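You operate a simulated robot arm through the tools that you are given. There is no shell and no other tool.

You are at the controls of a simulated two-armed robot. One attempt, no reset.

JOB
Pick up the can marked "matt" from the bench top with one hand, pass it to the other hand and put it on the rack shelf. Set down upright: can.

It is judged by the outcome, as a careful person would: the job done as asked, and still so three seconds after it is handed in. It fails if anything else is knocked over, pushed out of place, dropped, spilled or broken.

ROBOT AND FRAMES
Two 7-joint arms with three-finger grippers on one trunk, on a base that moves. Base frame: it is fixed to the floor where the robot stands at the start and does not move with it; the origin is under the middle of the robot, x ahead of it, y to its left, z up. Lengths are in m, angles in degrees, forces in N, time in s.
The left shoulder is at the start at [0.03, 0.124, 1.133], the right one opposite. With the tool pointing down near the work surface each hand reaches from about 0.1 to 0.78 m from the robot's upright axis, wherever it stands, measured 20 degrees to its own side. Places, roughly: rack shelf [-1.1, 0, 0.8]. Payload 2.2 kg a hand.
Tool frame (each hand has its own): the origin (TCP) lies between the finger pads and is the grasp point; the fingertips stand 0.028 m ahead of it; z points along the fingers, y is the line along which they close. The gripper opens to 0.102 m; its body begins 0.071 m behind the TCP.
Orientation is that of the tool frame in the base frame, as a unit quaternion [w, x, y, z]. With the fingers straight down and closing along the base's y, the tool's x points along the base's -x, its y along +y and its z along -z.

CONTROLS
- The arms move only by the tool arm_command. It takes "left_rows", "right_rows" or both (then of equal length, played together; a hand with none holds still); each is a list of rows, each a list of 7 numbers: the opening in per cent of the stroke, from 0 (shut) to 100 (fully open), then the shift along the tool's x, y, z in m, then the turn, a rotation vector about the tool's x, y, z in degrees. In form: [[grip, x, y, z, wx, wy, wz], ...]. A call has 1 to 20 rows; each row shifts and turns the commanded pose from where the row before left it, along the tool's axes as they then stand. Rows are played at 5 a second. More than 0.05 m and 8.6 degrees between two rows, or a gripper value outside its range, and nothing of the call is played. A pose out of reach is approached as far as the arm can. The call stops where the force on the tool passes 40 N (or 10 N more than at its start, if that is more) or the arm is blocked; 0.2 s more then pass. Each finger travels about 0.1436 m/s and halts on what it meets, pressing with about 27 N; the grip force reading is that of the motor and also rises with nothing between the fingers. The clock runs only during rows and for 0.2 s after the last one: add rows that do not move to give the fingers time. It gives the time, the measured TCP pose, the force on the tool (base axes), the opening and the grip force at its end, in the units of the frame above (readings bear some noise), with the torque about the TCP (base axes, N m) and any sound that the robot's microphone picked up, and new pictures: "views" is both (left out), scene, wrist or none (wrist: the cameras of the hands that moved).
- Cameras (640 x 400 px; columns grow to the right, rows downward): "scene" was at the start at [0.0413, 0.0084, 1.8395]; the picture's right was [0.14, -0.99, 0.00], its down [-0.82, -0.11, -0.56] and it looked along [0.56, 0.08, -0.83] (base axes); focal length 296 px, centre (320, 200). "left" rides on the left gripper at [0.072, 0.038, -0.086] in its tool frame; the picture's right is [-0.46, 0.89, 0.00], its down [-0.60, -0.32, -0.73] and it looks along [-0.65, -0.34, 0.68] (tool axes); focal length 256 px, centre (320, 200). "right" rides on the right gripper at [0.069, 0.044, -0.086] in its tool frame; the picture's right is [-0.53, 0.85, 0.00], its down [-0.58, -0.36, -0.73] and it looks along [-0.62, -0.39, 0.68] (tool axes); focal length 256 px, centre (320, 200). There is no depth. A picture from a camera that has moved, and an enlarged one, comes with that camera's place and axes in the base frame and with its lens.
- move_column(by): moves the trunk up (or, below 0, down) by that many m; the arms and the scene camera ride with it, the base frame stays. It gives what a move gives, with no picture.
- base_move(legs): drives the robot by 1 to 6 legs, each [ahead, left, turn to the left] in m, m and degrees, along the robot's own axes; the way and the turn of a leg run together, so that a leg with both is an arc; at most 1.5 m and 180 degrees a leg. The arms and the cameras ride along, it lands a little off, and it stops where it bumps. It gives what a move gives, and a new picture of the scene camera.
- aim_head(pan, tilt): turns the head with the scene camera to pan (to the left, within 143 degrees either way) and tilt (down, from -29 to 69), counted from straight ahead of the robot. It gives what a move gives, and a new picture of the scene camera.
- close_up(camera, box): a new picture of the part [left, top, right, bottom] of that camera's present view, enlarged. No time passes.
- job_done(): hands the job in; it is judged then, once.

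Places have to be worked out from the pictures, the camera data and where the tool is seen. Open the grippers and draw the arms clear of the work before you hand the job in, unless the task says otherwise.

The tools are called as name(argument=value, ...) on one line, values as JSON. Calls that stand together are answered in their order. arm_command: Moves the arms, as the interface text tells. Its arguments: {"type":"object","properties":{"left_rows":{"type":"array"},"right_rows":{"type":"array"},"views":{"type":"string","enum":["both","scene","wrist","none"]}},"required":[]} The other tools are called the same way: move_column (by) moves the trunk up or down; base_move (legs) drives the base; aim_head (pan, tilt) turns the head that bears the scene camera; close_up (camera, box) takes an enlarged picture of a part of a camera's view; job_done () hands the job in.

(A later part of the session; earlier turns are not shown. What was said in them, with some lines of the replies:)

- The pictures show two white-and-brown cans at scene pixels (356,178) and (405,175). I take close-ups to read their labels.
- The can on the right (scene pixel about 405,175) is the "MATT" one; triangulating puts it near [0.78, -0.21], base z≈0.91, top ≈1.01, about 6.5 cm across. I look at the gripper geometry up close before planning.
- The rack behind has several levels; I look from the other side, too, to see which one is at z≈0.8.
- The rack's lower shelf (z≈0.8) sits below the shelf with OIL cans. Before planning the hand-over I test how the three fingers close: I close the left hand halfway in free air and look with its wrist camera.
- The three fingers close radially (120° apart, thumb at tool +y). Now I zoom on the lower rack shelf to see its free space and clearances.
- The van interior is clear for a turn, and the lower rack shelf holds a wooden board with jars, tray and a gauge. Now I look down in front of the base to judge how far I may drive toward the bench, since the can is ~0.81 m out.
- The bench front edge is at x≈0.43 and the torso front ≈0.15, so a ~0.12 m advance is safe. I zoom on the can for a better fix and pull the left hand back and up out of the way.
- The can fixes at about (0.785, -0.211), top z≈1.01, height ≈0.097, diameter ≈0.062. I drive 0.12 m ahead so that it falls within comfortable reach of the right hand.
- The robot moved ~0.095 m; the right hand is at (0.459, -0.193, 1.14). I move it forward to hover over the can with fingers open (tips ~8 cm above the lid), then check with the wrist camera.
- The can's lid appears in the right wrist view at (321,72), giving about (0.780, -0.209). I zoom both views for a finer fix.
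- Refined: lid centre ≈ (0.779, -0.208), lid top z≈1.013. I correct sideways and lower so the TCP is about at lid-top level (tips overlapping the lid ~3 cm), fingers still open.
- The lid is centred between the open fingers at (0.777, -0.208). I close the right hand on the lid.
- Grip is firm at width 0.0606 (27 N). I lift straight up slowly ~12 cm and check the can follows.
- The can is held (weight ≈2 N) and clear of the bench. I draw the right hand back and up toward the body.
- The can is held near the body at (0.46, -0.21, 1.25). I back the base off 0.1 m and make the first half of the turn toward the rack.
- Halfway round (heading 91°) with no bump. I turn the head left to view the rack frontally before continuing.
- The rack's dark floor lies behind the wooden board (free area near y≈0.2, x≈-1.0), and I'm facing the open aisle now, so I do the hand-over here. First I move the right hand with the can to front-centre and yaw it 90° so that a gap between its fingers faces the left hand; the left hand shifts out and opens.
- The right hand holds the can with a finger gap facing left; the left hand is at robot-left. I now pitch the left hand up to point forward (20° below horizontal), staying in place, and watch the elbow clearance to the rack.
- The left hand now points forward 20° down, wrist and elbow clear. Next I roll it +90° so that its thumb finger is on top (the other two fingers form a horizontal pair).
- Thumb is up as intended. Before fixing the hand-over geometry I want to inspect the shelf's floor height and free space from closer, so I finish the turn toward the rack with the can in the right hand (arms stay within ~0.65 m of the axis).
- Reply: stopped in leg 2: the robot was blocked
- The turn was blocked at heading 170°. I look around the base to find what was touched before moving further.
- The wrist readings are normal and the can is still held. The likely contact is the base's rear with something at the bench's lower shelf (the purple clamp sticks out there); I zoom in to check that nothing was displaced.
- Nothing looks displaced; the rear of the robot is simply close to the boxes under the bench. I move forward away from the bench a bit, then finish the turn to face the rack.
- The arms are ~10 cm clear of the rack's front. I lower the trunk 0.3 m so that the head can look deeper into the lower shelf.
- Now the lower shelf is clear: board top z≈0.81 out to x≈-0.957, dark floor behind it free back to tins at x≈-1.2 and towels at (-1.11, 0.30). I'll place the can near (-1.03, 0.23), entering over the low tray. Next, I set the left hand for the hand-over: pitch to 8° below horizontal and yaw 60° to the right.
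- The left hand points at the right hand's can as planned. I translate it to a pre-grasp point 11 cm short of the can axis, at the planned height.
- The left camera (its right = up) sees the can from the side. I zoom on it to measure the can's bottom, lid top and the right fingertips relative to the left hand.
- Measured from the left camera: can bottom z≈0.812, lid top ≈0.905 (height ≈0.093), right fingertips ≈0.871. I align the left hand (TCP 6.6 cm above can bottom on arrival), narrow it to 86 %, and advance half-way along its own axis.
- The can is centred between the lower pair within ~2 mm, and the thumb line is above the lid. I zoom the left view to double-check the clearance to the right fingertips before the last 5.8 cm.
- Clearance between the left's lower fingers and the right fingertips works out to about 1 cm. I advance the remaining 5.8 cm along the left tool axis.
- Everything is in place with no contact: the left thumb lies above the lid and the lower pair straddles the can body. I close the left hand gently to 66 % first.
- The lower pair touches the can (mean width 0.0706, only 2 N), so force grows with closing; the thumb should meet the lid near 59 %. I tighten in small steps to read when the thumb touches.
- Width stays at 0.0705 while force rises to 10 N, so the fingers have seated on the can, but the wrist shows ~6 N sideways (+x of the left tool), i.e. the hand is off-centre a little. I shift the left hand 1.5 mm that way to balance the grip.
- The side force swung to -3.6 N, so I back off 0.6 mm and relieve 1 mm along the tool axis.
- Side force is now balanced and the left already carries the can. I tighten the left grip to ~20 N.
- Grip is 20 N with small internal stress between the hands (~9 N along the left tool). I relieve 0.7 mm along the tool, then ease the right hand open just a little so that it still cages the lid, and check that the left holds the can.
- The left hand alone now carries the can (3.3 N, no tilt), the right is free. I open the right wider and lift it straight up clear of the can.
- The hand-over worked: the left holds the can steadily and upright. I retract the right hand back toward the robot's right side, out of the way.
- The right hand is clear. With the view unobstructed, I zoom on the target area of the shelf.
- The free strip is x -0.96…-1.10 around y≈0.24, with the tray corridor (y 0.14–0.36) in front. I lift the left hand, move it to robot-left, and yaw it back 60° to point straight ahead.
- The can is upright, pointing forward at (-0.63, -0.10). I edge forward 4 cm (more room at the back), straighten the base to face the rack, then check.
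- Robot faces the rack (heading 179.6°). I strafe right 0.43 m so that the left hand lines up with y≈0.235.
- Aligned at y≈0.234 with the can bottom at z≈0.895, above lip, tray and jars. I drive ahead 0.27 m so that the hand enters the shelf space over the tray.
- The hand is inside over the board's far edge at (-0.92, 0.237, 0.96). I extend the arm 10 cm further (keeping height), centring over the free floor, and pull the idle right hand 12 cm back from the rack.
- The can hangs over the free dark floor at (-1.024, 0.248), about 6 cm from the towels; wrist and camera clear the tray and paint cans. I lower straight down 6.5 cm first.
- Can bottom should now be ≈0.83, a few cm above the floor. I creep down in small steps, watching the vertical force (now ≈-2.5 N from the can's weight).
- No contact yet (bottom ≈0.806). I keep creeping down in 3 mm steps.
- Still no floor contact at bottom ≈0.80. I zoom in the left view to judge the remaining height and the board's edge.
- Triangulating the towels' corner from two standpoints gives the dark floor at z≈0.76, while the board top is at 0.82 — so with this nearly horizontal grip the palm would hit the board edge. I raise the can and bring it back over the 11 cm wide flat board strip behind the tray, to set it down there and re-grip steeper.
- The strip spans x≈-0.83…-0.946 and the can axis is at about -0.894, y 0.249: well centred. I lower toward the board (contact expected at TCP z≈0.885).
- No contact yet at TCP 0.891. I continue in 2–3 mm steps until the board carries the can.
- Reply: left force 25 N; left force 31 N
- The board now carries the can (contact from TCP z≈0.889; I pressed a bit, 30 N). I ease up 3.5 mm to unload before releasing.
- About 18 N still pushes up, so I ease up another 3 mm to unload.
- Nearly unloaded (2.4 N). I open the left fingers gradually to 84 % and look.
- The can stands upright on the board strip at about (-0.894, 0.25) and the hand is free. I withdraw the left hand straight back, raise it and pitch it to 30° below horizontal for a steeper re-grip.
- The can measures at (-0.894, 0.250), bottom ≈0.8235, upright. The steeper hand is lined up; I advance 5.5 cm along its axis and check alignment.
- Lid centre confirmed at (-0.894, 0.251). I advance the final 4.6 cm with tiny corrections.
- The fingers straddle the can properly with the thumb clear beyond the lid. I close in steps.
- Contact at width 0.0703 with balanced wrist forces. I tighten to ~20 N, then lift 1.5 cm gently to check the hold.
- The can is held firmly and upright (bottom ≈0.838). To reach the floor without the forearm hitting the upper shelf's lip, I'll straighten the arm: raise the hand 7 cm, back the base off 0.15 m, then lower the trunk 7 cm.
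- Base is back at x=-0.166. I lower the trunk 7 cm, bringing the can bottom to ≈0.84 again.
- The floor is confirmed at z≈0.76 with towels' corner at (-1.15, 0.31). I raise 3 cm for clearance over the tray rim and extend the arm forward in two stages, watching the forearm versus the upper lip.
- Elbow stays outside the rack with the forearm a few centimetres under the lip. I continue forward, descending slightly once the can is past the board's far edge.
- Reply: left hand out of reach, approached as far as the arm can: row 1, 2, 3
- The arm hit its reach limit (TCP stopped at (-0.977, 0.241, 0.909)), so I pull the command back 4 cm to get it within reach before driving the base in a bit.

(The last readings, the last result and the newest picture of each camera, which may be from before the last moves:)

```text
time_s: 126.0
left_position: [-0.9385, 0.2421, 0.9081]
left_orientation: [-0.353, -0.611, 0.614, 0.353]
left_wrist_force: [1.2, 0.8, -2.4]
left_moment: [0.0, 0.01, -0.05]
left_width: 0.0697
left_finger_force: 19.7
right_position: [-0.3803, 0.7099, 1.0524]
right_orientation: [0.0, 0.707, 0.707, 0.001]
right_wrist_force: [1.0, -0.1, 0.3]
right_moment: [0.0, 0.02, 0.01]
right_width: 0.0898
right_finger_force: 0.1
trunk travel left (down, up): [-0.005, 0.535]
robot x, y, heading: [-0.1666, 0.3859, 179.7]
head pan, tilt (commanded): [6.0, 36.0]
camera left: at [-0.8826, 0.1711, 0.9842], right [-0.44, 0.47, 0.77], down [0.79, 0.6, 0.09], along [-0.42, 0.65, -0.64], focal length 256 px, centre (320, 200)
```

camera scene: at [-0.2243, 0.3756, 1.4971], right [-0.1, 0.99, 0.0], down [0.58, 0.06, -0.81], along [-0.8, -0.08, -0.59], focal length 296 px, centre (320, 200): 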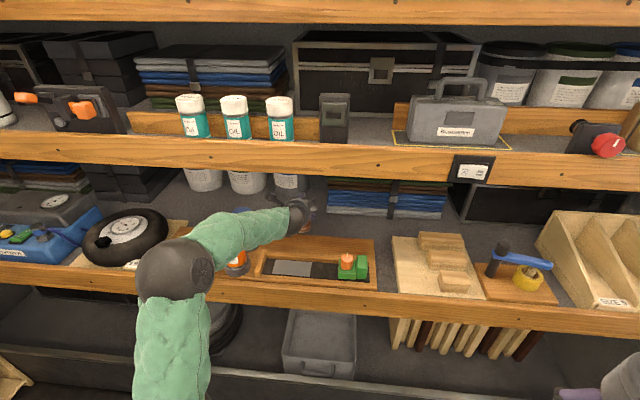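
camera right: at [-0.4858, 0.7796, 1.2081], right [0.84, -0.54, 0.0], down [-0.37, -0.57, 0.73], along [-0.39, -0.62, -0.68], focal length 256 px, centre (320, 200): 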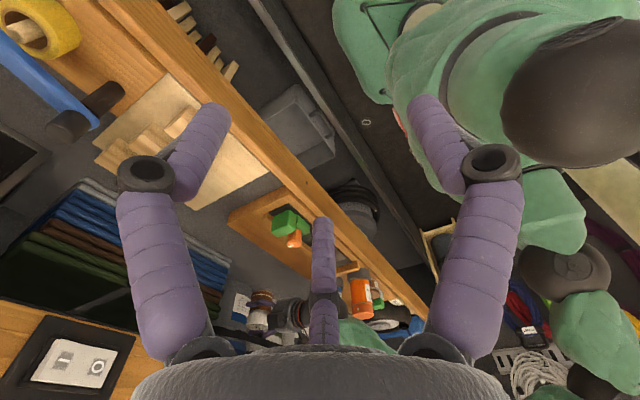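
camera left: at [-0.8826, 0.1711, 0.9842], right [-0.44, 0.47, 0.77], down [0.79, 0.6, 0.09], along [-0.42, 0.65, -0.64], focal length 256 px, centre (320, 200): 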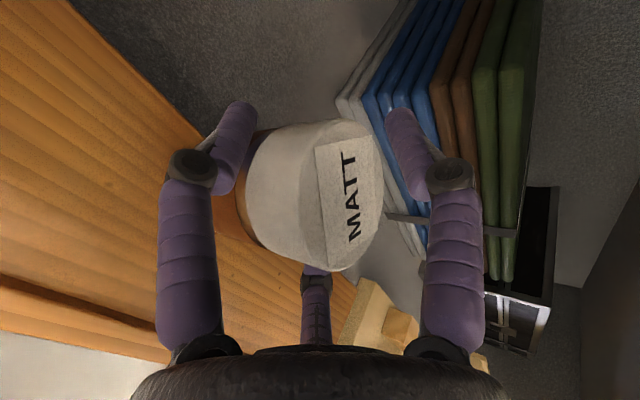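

The command follows the measured pose again. I raise 1.2 cm and drive the base forward ~0.135 m, which carries the can over the free floor.

arm_command(left_rows=[[42, 0, 0.0104, -0.006, 0, 0, 0], [42, 0, 0, 0, 0, 0, 0]], views="none")

base_move(legs=[[0.135, 0, 0]])

close_up(camera="scene", box=[140, 130, 440, 310])

close_up(camera="left", box=[0, 0, 640, 400])

```text
time_s: 126.6
left_position: [-0.9379, 0.2429, 0.9197]
left_orientation: [-0.352, -0.611, 0.614, 0.354]
left_wrist_force: [0.3, -0.1, -2.6]
left_moment: [0.0, -0.01, -0.01]
left_width: 0.0695
left_finger_force: 19.6
right_position: [-0.3789, 0.7106, 1.0526]
right_orientation: [0.0, 0.708, 0.706, 0.0]
right_wrist_force: [-0.3, -0.1, 0.3]
right_moment: [-0.01, -0.01, 0.0]
right_width: 0.0895
right_finger_force: 0.1
trunk travel left (down, up): [-0.005, 0.535]
robot x, y, heading: [-0.1664, 0.3859, 179.8]
head pan, tilt (commanded): [6.0, 36.0]
```

```text
time_s: 127.9
left_position: [-1.073, 0.2408, 0.9182]
left_orientation: [-0.354, -0.612, 0.613, 0.353]
left_wrist_force: [-0.3, 0.1, -3.5]
left_moment: [0.01, -0.02, 0.02]
left_width: 0.0693
left_finger_force: 19.7
right_position: [-0.5158, 0.711, 1.0519]
right_orientation: [0.002, 0.707, 0.707, 0.002]
right_wrist_force: [-0.5, -0.7, 0.1]
right_moment: [0.0, 0.0, 0.0]
right_width: 0.0898
right_finger_force: 0.0
trunk travel left (down, up): [-0.005, 0.535]
robot x, y, heading: [-0.3016, 0.3876, 179.9]
head pan, tilt (commanded): [6.0, 36.0]
camera scene: at [-0.3613, 0.3758, 1.4969], right [-0.1, 0.99, 0.0], down [0.59, 0.06, -0.81], along [-0.8, -0.08, -0.59], focal length 296 px, centre (320, 200)
```

scene: 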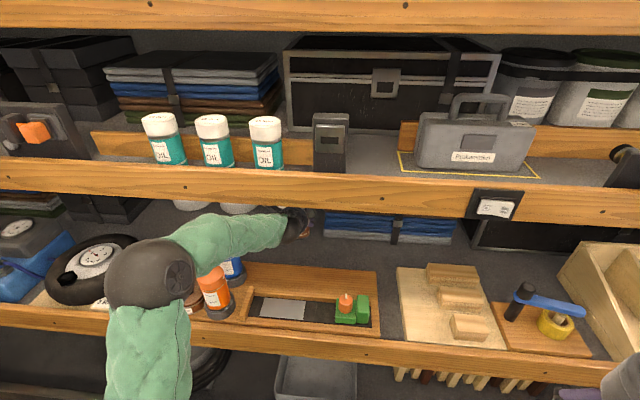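

```text
2.13 times, centred on (290, 220) of scene
camera zoom: at [-0.3613, 0.3758, 1.4969], right [-0.1, 0.99, 0.0], down [0.59, 0.06, -0.81], along [-0.8, -0.08, -0.59], focal length 632 px, centre (384, 157)
```

zoom: 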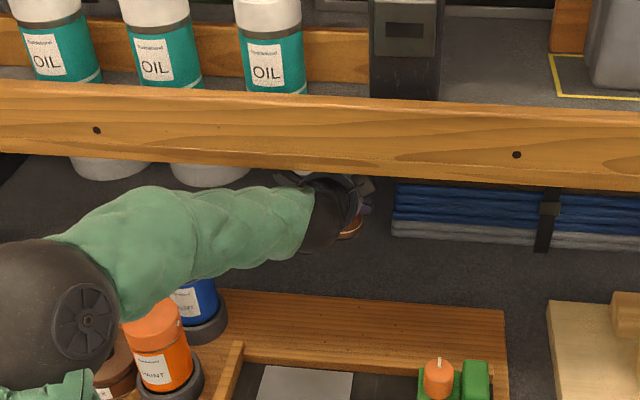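

```text
1.00 times, centred on (320, 200) of left (not enlarged: the box is as wide or as high as the picture)
camera zoom: at [-1.0176, 0.1696, 0.9946], right [-0.44, 0.47, 0.77], down [0.79, 0.6, 0.09], along [-0.42, 0.65, -0.64], focal length 256 px, centre (320, 200)
```

zoom: 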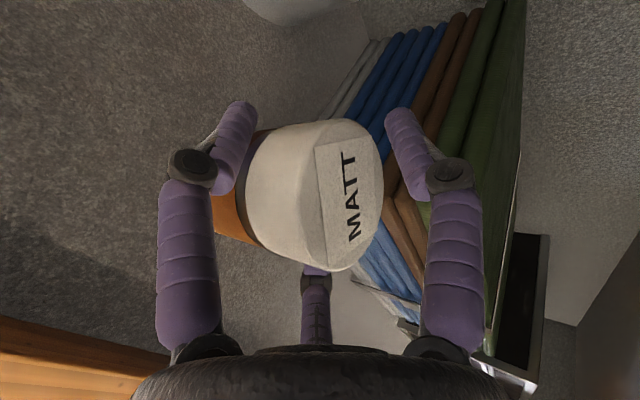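

The can is over the free floor at (-1.067, 0.241), bottom ≈0.843. I lower 6 cm, then creep the rest.

arm_command(left_rows=[[42, 0, -0.013, 0.0075, 0, 0, 0], [42, 0, -0.013, 0.0075, 0, 0, 0], [42, 0, -0.013, 0.0075, 0, 0, 0], [42, 0, -0.013, 0.0075, 0, 0, 0], [42, 0, 0, 0, 0, 0, 0]], views="both")

close_up(camera="scene", box=[140, 130, 440, 310])

```text
time_s: 129.1
left_position: [-1.0719, 0.2418, 0.8596]
left_orientation: [-0.354, -0.612, 0.613, 0.353]
left_wrist_force: [0.2, -0.2, -2.4]
left_moment: [0.01, 0.02, 0.01]
left_width: 0.0696
left_finger_force: 20.4
right_position: [-0.5146, 0.7114, 1.0525]
right_orientation: [0.0, 0.708, 0.706, 0.001]
right_wrist_force: [-0.1, 0.4, 0.3]
right_moment: [0.03, -0.02, 0.0]
right_width: 0.09
right_finger_force: 0.0
trunk travel left (down, up): [-0.005, 0.535]
robot x, y, heading: [-0.3029, 0.387, 179.8]
head pan, tilt (commanded): [6.0, 36.0]
camera scene: at [-0.3601, 0.3759, 1.497], right [-0.1, 0.99, 0.0], down [0.58, 0.06, -0.81], along [-0.8, -0.08, -0.59], focal length 296 px, centre (320, 200)
camera left: at [-1.0166, 0.17, 0.9345], right [-0.44, 0.47, 0.77], down [0.79, 0.6, 0.09], along [-0.42, 0.65, -0.64], focal length 256 px, centre (320, 200)
```

scene: 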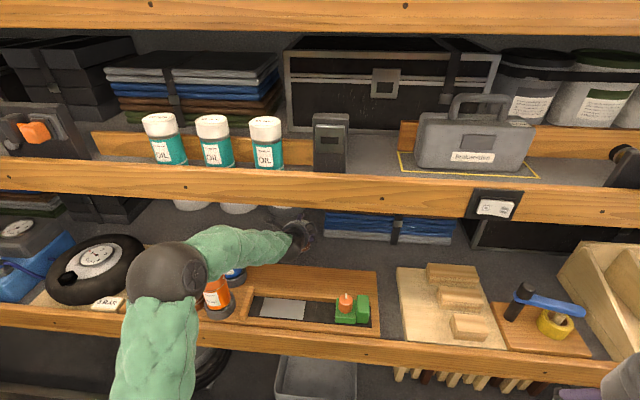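
left: 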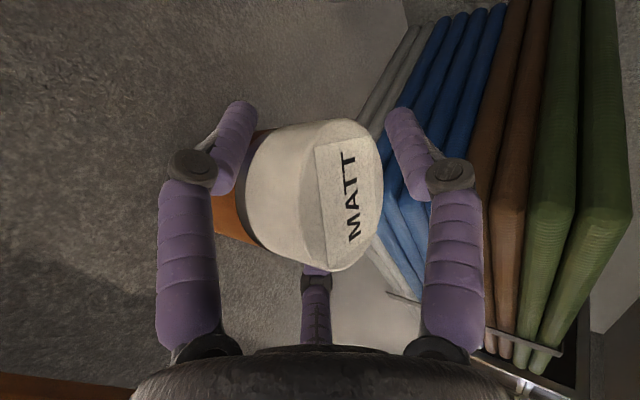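

```text
2.13 times, centred on (290, 220) of scene
camera zoom: at [-0.3601, 0.3759, 1.497], right [-0.1, 0.99, 0.0], down [0.58, 0.06, -0.81], along [-0.8, -0.08, -0.59], focal length 632 px, centre (384, 157)
```

zoom: 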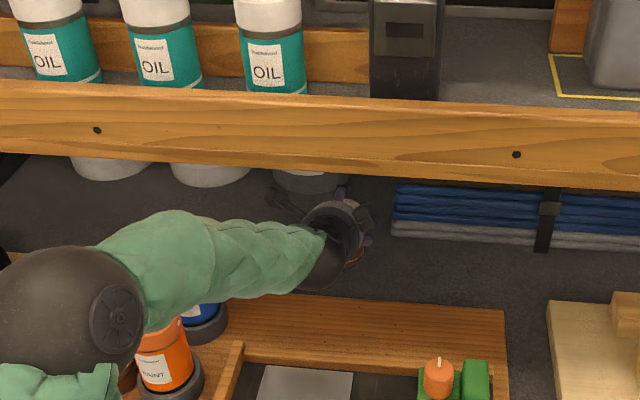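

Bottom ≈0.784, about 2.4 cm above the floor; forearm and elbow clear the paint cans. I creep down in small single calls, reading the force each time.

arm_command(left_rows=[[42, 0, -0.0043, 0.0025, 0, 0, 0], [42, 0, -0.0043, 0.0025, 0, 0, 0], [42, 0, -0.0043, 0.0025, 0, 0, 0], [42, 0, 0, 0, 0, 0, 0]], views="none")

```text
time_s: 130.1
left_position: [-1.072, 0.2402, 0.8509]
left_orientation: [-0.358, -0.61, 0.611, 0.356]
left_wrist_force: [-6.1, 3.8, 28.0]
left_moment: [0.13, 0.03, 0.06]
left_width: 0.0703
left_finger_force: 20.4
right_position: [-0.5141, 0.7105, 1.0538]
right_orientation: [0.0, 0.707, 0.707, 0.0]
right_wrist_force: [0.8, 0.6, 0.9]
right_moment: [0.0, 0.01, 0.0]
right_width: 0.0898
right_finger_force: 0.0
trunk travel left (down, up): [-0.005, 0.535]
robot x, y, heading: [-0.3026, 0.387, 180.1]
head pan, tilt (commanded): [6.0, 36.0]
```

Contact: 28 N with nearly no moment, so the can's base is on the floor (z≈0.777). I ease up to unload.

arm_command(left_rows=[[42, 0, 0.0039, -0.0022, 0, 0, 0], [42, 0, 0, 0, 0, 0, 0]], views="wrist")

close_up(camera="left", box=[150, 60, 450, 300])

```text
time_s: 130.7
left_position: [-1.0718, 0.2402, 0.8491]
left_orientation: [-0.353, -0.611, 0.614, 0.353]
left_wrist_force: [-8.8, -0.4, 16.6]
left_moment: [-0.01, 0.58, 0.03]
left_width: 0.0696
left_finger_force: 19.8
right_position: [-0.5138, 0.7102, 1.0524]
right_orientation: [0.001, 0.707, 0.707, 0.0]
right_wrist_force: [0.4, 0.5, -0.1]
right_moment: [0.04, -0.01, 0.02]
right_width: 0.0897
right_finger_force: 0.0
trunk travel left (down, up): [-0.005, 0.535]
robot x, y, heading: [-0.3069, 0.3884, 179.8]
head pan, tilt (commanded): [6.0, 36.0]
camera left: at [-1.0162, 0.1696, 0.9261], right [-0.44, 0.47, 0.77], down [0.79, 0.6, 0.09], along [-0.42, 0.65, -0.64], focal length 256 px, centre (320, 200)
```

left: 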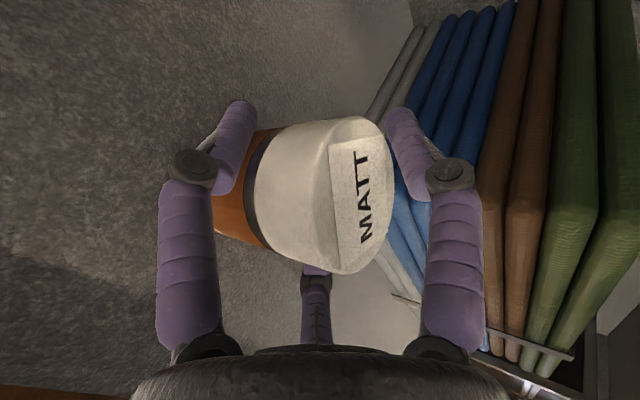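

```text
1.67 times, centred on (300, 180) of left
camera zoom: at [-1.0162, 0.1696, 0.9261], right [-0.44, 0.47, 0.77], down [0.79, 0.6, 0.09], along [-0.42, 0.65, -0.64], focal length 427 px, centre (353, 233)
```

zoom: 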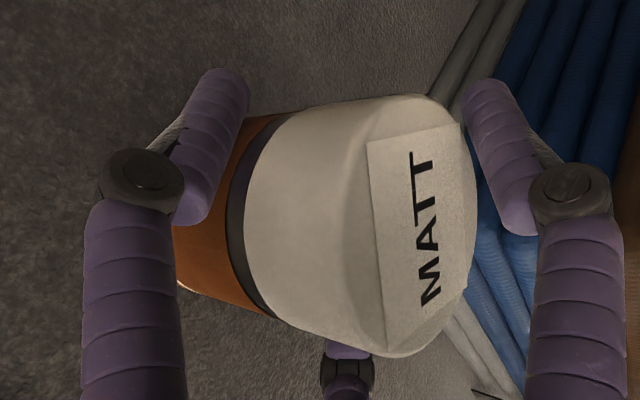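

The can sits on the floor and slid ~4 mm up in the grip, remaining aligned. I unload a further 3 mm.

arm_command(left_rows=[[42, 0, 0.0026, -0.0015, 0, 0, 0], [42, 0, 0, 0, 0, 0, 0]], views="none")

```text
time_s: 131.3
left_position: [-1.0705, 0.2424, 0.8505]
left_orientation: [-0.352, -0.612, 0.615, 0.352]
left_wrist_force: [-3.0, -2.9, 5.2]
left_moment: [-0.29, 0.35, 0.02]
left_width: 0.0695
left_finger_force: 20.1
right_position: [-0.5142, 0.7112, 1.0533]
right_orientation: [0.0, 0.707, 0.708, 0.001]
right_wrist_force: [0.3, -0.3, -0.1]
right_moment: [0.06, -0.02, -0.01]
right_width: 0.0897
right_finger_force: 0.0
trunk travel left (down, up): [-0.005, 0.535]
robot x, y, heading: [-0.3013, 0.3842, 179.7]
head pan, tilt (commanded): [6.0, 36.0]
```

Only ~5 N remains. I unload one last millimetre and open the fingers gradually.

arm_command(left_rows=[[42, 0, 0.0008, -0.0004, 0, 0, 0], [50, 0, 0, 0, 0, 0, 0], [58, 0, 0, 0, 0, 0, 0], [64, 0, 0, 0, 0, 0, 0], [68, 0, 0, 0, 0, 0, 0], [72, 0, 0, 0, 0, 0, 0], [76, 0, 0, 0, 0, 0, 0], [80, 0, 0, 0, 0, 0, 0], [84, 0, 0, 0, 0, 0, 0], [84, 0, 0, 0, 0, 0, 0]], views="both")

close_up(camera="left", box=[150, 60, 450, 300])

```text
time_s: 133.5
left_position: [-1.0706, 0.2402, 0.8531]
left_orientation: [-0.353, -0.612, 0.614, 0.353]
left_wrist_force: [-0.7, 0.0, -0.2]
left_moment: [0.01, 0.01, 0.01]
left_width: 0.0853
left_finger_force: 0.1
right_position: [-0.5148, 0.7103, 1.0512]
right_orientation: [0.0, 0.707, 0.708, 0.0]
right_wrist_force: [0.6, 0.3, 0.2]
right_moment: [-0.04, -0.04, -0.03]
right_width: 0.0898
right_finger_force: 0.1
trunk travel left (down, up): [-0.005, 0.535]
robot x, y, heading: [-0.305, 0.3883, 179.9]
head pan, tilt (commanded): [6.0, 36.0]
camera scene: at [-0.3599, 0.3759, 1.497], right [-0.1, 0.99, 0.0], down [0.58, 0.06, -0.81], along [-0.8, -0.08, -0.59], focal length 296 px, centre (320, 200)
camera left: at [-1.0164, 0.1699, 0.9295], right [-0.44, 0.47, 0.77], down [0.79, 0.6, 0.09], along [-0.42, 0.65, -0.64], focal length 256 px, centre (320, 200)
```

scene: 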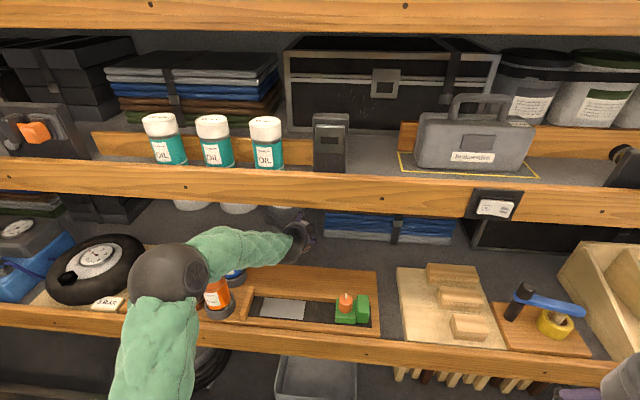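
left: 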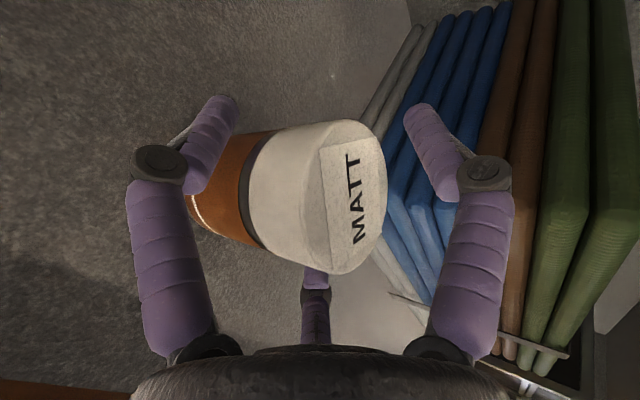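

```text
1.67 times, centred on (300, 180) of left
camera zoom: at [-1.0164, 0.1699, 0.9295], right [-0.44, 0.47, 0.77], down [0.79, 0.6, 0.09], along [-0.42, 0.65, -0.64], focal length 427 px, centre (353, 233)
```

zoom: 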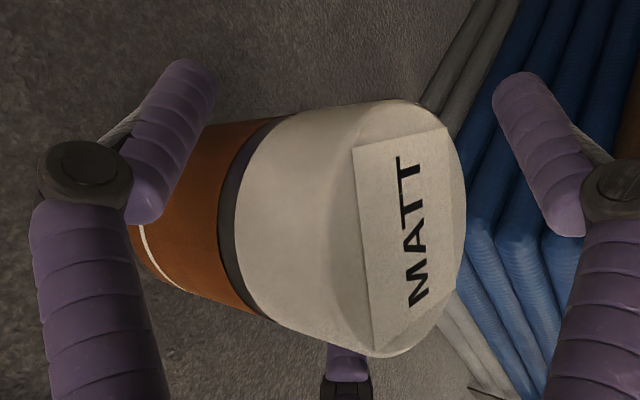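

The can stands free (wrist force ≈0). I withdraw the hand straight back along its own axis.

arm_command(left_rows=[[84, 0, 0, -0.012, 0, 0, 0], [84, 0, 0, -0.018, 0, 0, 0], [84, 0, 0, -0.02, 0, 0, 0], [84, 0, 0, -0.02, 0, 0, 0], [84, 0, 0, -0.02, 0, 0, 0], [84, 0, 0, 0, 0, 0, 0]], views="both")

close_up(camera="left", box=[150, 0, 450, 200])

```text
time_s: 134.9
left_position: [-0.9938, 0.242, 0.8983]
left_orientation: [-0.354, -0.611, 0.614, 0.352]
left_wrist_force: [0.9, -0.8, 0.8]
left_moment: [0.02, 0.0, 0.01]
left_width: 0.0857
left_finger_force: 0.2
right_position: [-0.5153, 0.7112, 1.0524]
right_orientation: [0.002, 0.707, 0.707, 0.001]
right_wrist_force: [-0.3, -0.7, -0.6]
right_moment: [-0.02, 0.0, 0.01]
right_width: 0.0896
right_finger_force: 0.0
trunk travel left (down, up): [-0.005, 0.535]
robot x, y, heading: [-0.3061, 0.3853, 179.9]
head pan, tilt (commanded): [6.0, 36.0]
camera scene: at [-0.3598, 0.3759, 1.497], right [-0.1, 0.99, 0.0], down [0.58, 0.06, -0.81], along [-0.8, -0.08, -0.59], focal length 296 px, centre (320, 200)
camera left: at [-0.9385, 0.1703, 0.9751], right [-0.44, 0.47, 0.77], down [0.79, 0.6, 0.09], along [-0.42, 0.65, -0.64], focal length 256 px, centre (320, 200)
```

scene: 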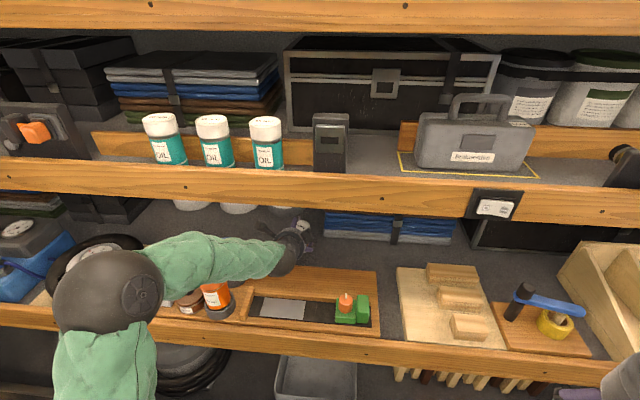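
left: 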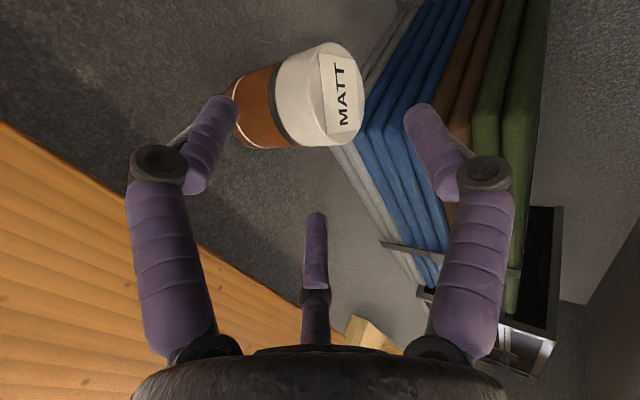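

```text
2.00 times, centred on (300, 100) of left
camera zoom: at [-0.9385, 0.1703, 0.9751], right [-0.44, 0.47, 0.77], down [0.79, 0.6, 0.09], along [-0.42, 0.65, -0.64], focal length 512 px, centre (360, 400)
```

zoom: 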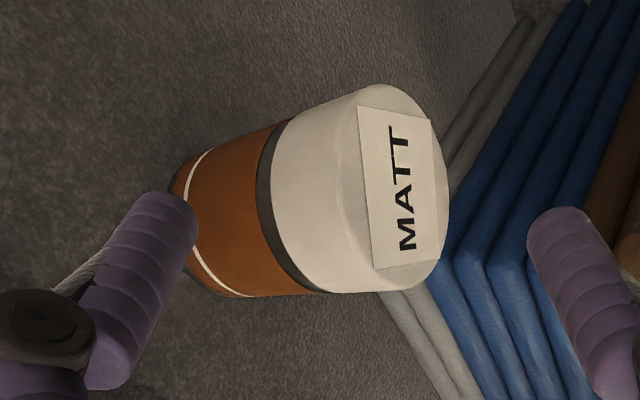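

The can stands upright on the rack floor. I raise the hand 4.5 cm and back the robot out of the shelf.

arm_command(left_rows=[[84, 0, 0.0195, -0.0113, 0, 0, 0], [84, 0, 0.0195, -0.0113, 0, 0, 0], [84, 0, 0, 0, 0, 0, 0]], views="none")

base_move(legs=[[-0.25, 0, 0]])

close_up(camera="scene", box=[200, 150, 440, 300])

```text
time_s: 135.7
left_position: [-0.9932, 0.2417, 0.9441]
left_orientation: [-0.353, -0.612, 0.613, 0.353]
left_wrist_force: [0.2, -0.6, 0.3]
left_moment: [0.01, 0.0, 0.01]
left_width: 0.0857
left_finger_force: 0.0
right_position: [-0.5152, 0.7109, 1.0524]
right_orientation: [0.001, 0.707, 0.707, 0.001]
right_wrist_force: [0.2, 0.3, 0.7]
right_moment: [0.0, 0.05, 0.01]
right_width: 0.0897
right_finger_force: 0.1
trunk travel left (down, up): [-0.005, 0.535]
robot x, y, heading: [-0.3021, 0.3861, 179.8]
head pan, tilt (commanded): [6.0, 36.0]
```

```text
time_s: 137.6
left_position: [-0.7449, 0.2418, 0.9447]
left_orientation: [-0.354, -0.611, 0.613, 0.354]
left_wrist_force: [0.3, 0.0, -0.1]
left_moment: [-0.04, -0.01, 0.01]
left_width: 0.0857
left_finger_force: 0.1
right_position: [-0.2662, 0.7101, 1.0539]
right_orientation: [0.001, 0.708, 0.706, 0.001]
right_wrist_force: [-0.3, 0.5, 0.4]
right_moment: [0.03, 0.02, -0.03]
right_width: 0.0899
right_finger_force: 0.1
trunk travel left (down, up): [-0.005, 0.535]
robot x, y, heading: [-0.0553, 0.3814, 179.9]
head pan, tilt (commanded): [6.0, 36.0]
camera scene: at [-0.1107, 0.3755, 1.4971], right [-0.1, 0.99, 0.0], down [0.58, 0.06, -0.81], along [-0.81, -0.08, -0.59], focal length 296 px, centre (320, 200)
```

scene: 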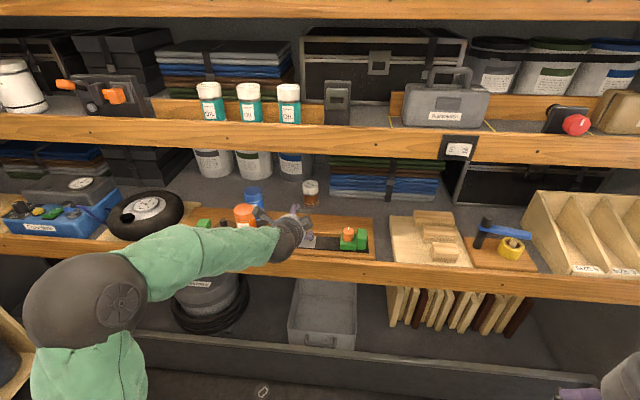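

```text
2.67 times, centred on (320, 225) of scene
camera zoom: at [-0.1107, 0.3755, 1.4971], right [-0.1, 0.99, 0.0], down [0.58, 0.06, -0.81], along [-0.81, -0.08, -0.59], focal length 790 px, centre (320, 133)
```

zoom: 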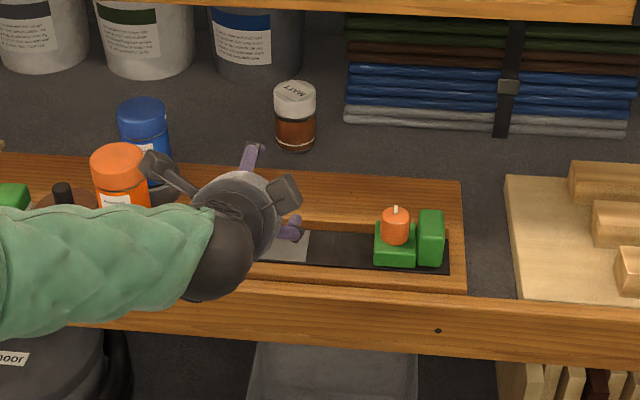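

The MATT can stands upright on the rack shelf behind the board, and all neighbouring items look untouched. I open both grippers fully and draw the left hand back, clear of the rack.

arm_command(left_rows=[[84, 0, -0.0188, -0.0325, 0, 0, 0], [84, 0, -0.0188, -0.0325, 0, 0, 0], [84, 0, -0.0188, -0.0325, 0, 0, 0], [84, 0, -0.0188, -0.0325, 0, 0, 0], [100, 0, 0, 0, 0, 0, 0], [100, 0, 0, 0, 0, 0, 0]], right_rows=[[100, 0, 0, 0, 0, 0, 0], [100, 0, 0, 0, 0, 0, 0], [100, 0, 0, 0, 0, 0, 0], [100, 0, 0, 0, 0, 0, 0], [100, 0, 0, 0, 0, 0, 0], [100, 0, 0, 0, 0, 0, 0]], views="scene")

close_up(camera="scene", box=[250, 160, 390, 260])

close_up(camera="scene", box=[0, 80, 400, 300])

```text
time_s: 138.9
left_position: [-0.5937, 0.2431, 0.9441]
left_orientation: [-0.353, -0.611, 0.614, 0.353]
left_wrist_force: [-0.3, 0.5, 0.1]
left_moment: [0.0, 0.0, 0.0]
left_width: 0.1022
left_finger_force: 0.0
right_position: [-0.2663, 0.7111, 1.0519]
right_orientation: [0.0, 0.708, 0.707, 0.0]
right_wrist_force: [-0.2, 0.2, 0.6]
right_moment: [0.01, 0.0, 0.01]
right_width: 0.1017
right_finger_force: 0.1
trunk travel left (down, up): [-0.005, 0.535]
robot x, y, heading: [-0.0542, 0.3835, 179.9]
head pan, tilt (commanded): [6.0, 36.0]
camera scene: at [-0.1116, 0.3755, 1.497], right [-0.1, 0.99, 0.0], down [0.58, 0.06, -0.81], along [-0.8, -0.08, -0.59], focal length 296 px, centre (320, 200)
```

scene: 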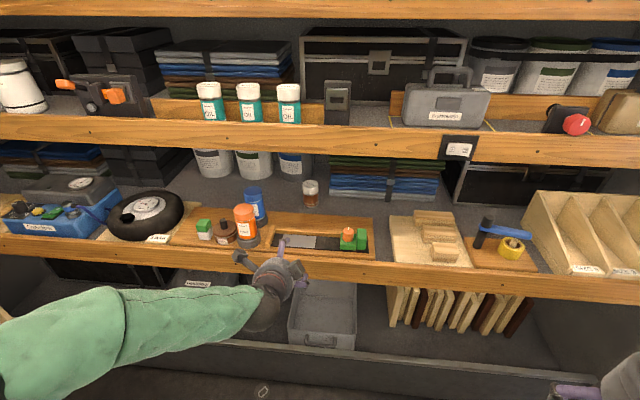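

```text
4.00 times, centred on (320, 210) of scene
camera zoom: at [-0.1116, 0.3755, 1.497], right [-0.1, 0.99, 0.0], down [0.58, 0.06, -0.81], along [-0.8, -0.08, -0.59], focal length 1185 px, centre (320, 160)
```

zoom: 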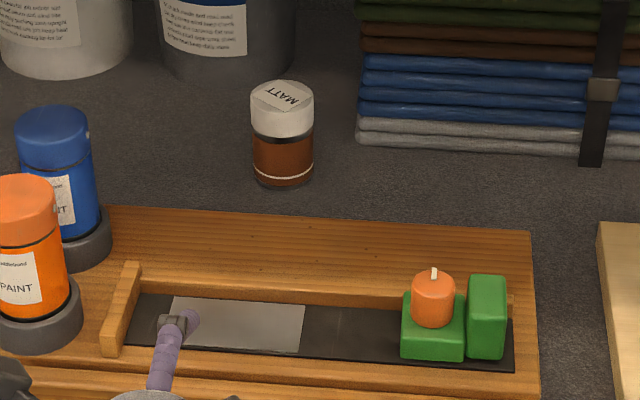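

```text
1.60 times, centred on (200, 190) of scene
camera zoom: at [-0.1116, 0.3755, 1.497], right [-0.1, 0.99, 0.0], down [0.58, 0.06, -0.81], along [-0.8, -0.08, -0.59], focal length 474 px, centre (512, 216)
```

zoom: 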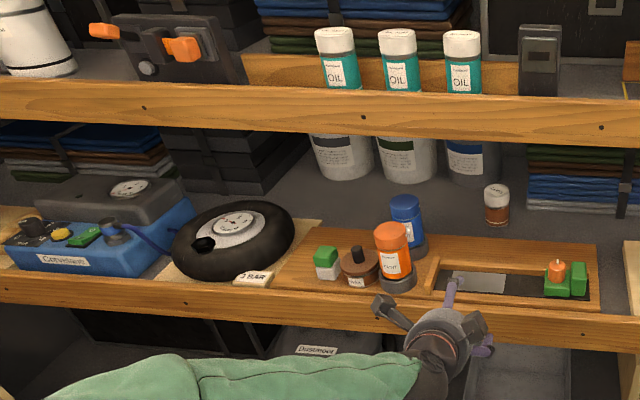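

The can stands upright and steady on the rack shelf floor, both grippers are open and clear, and the surroundings look unchanged. I hand the job in.

job_done()

```text
The job is handed in.
```

The "matt" can is standing upright on the lower rack shelf. It sits on the dark floor behind the wooden board, at about (-1.07, 0.24). The job is handed in, with both grippers open and clear of the rack.

- **Pick and pass:** The right hand picked the can up by its lid. It passed the can to the left hand in the air, and the left hand set it down.
- **Set down twice:** The shelf floor is about 4–5 cm lower than the board in front of it, and my first grip would have hit the board's edge. I set the can on the board for a moment, re-gripped it at a steeper angle and then placed it on the floor. I pressed it down with about 30 N at each set-down before easing off; it stayed upright.
- **Bump while turning:** The base was blocked once, probably against the boxes or the purple bar under the bench. In the pictures right after, nothing looked moved. I did not look at the bench again before handing in.

The other items on the rack looked untouched in the last pictures.
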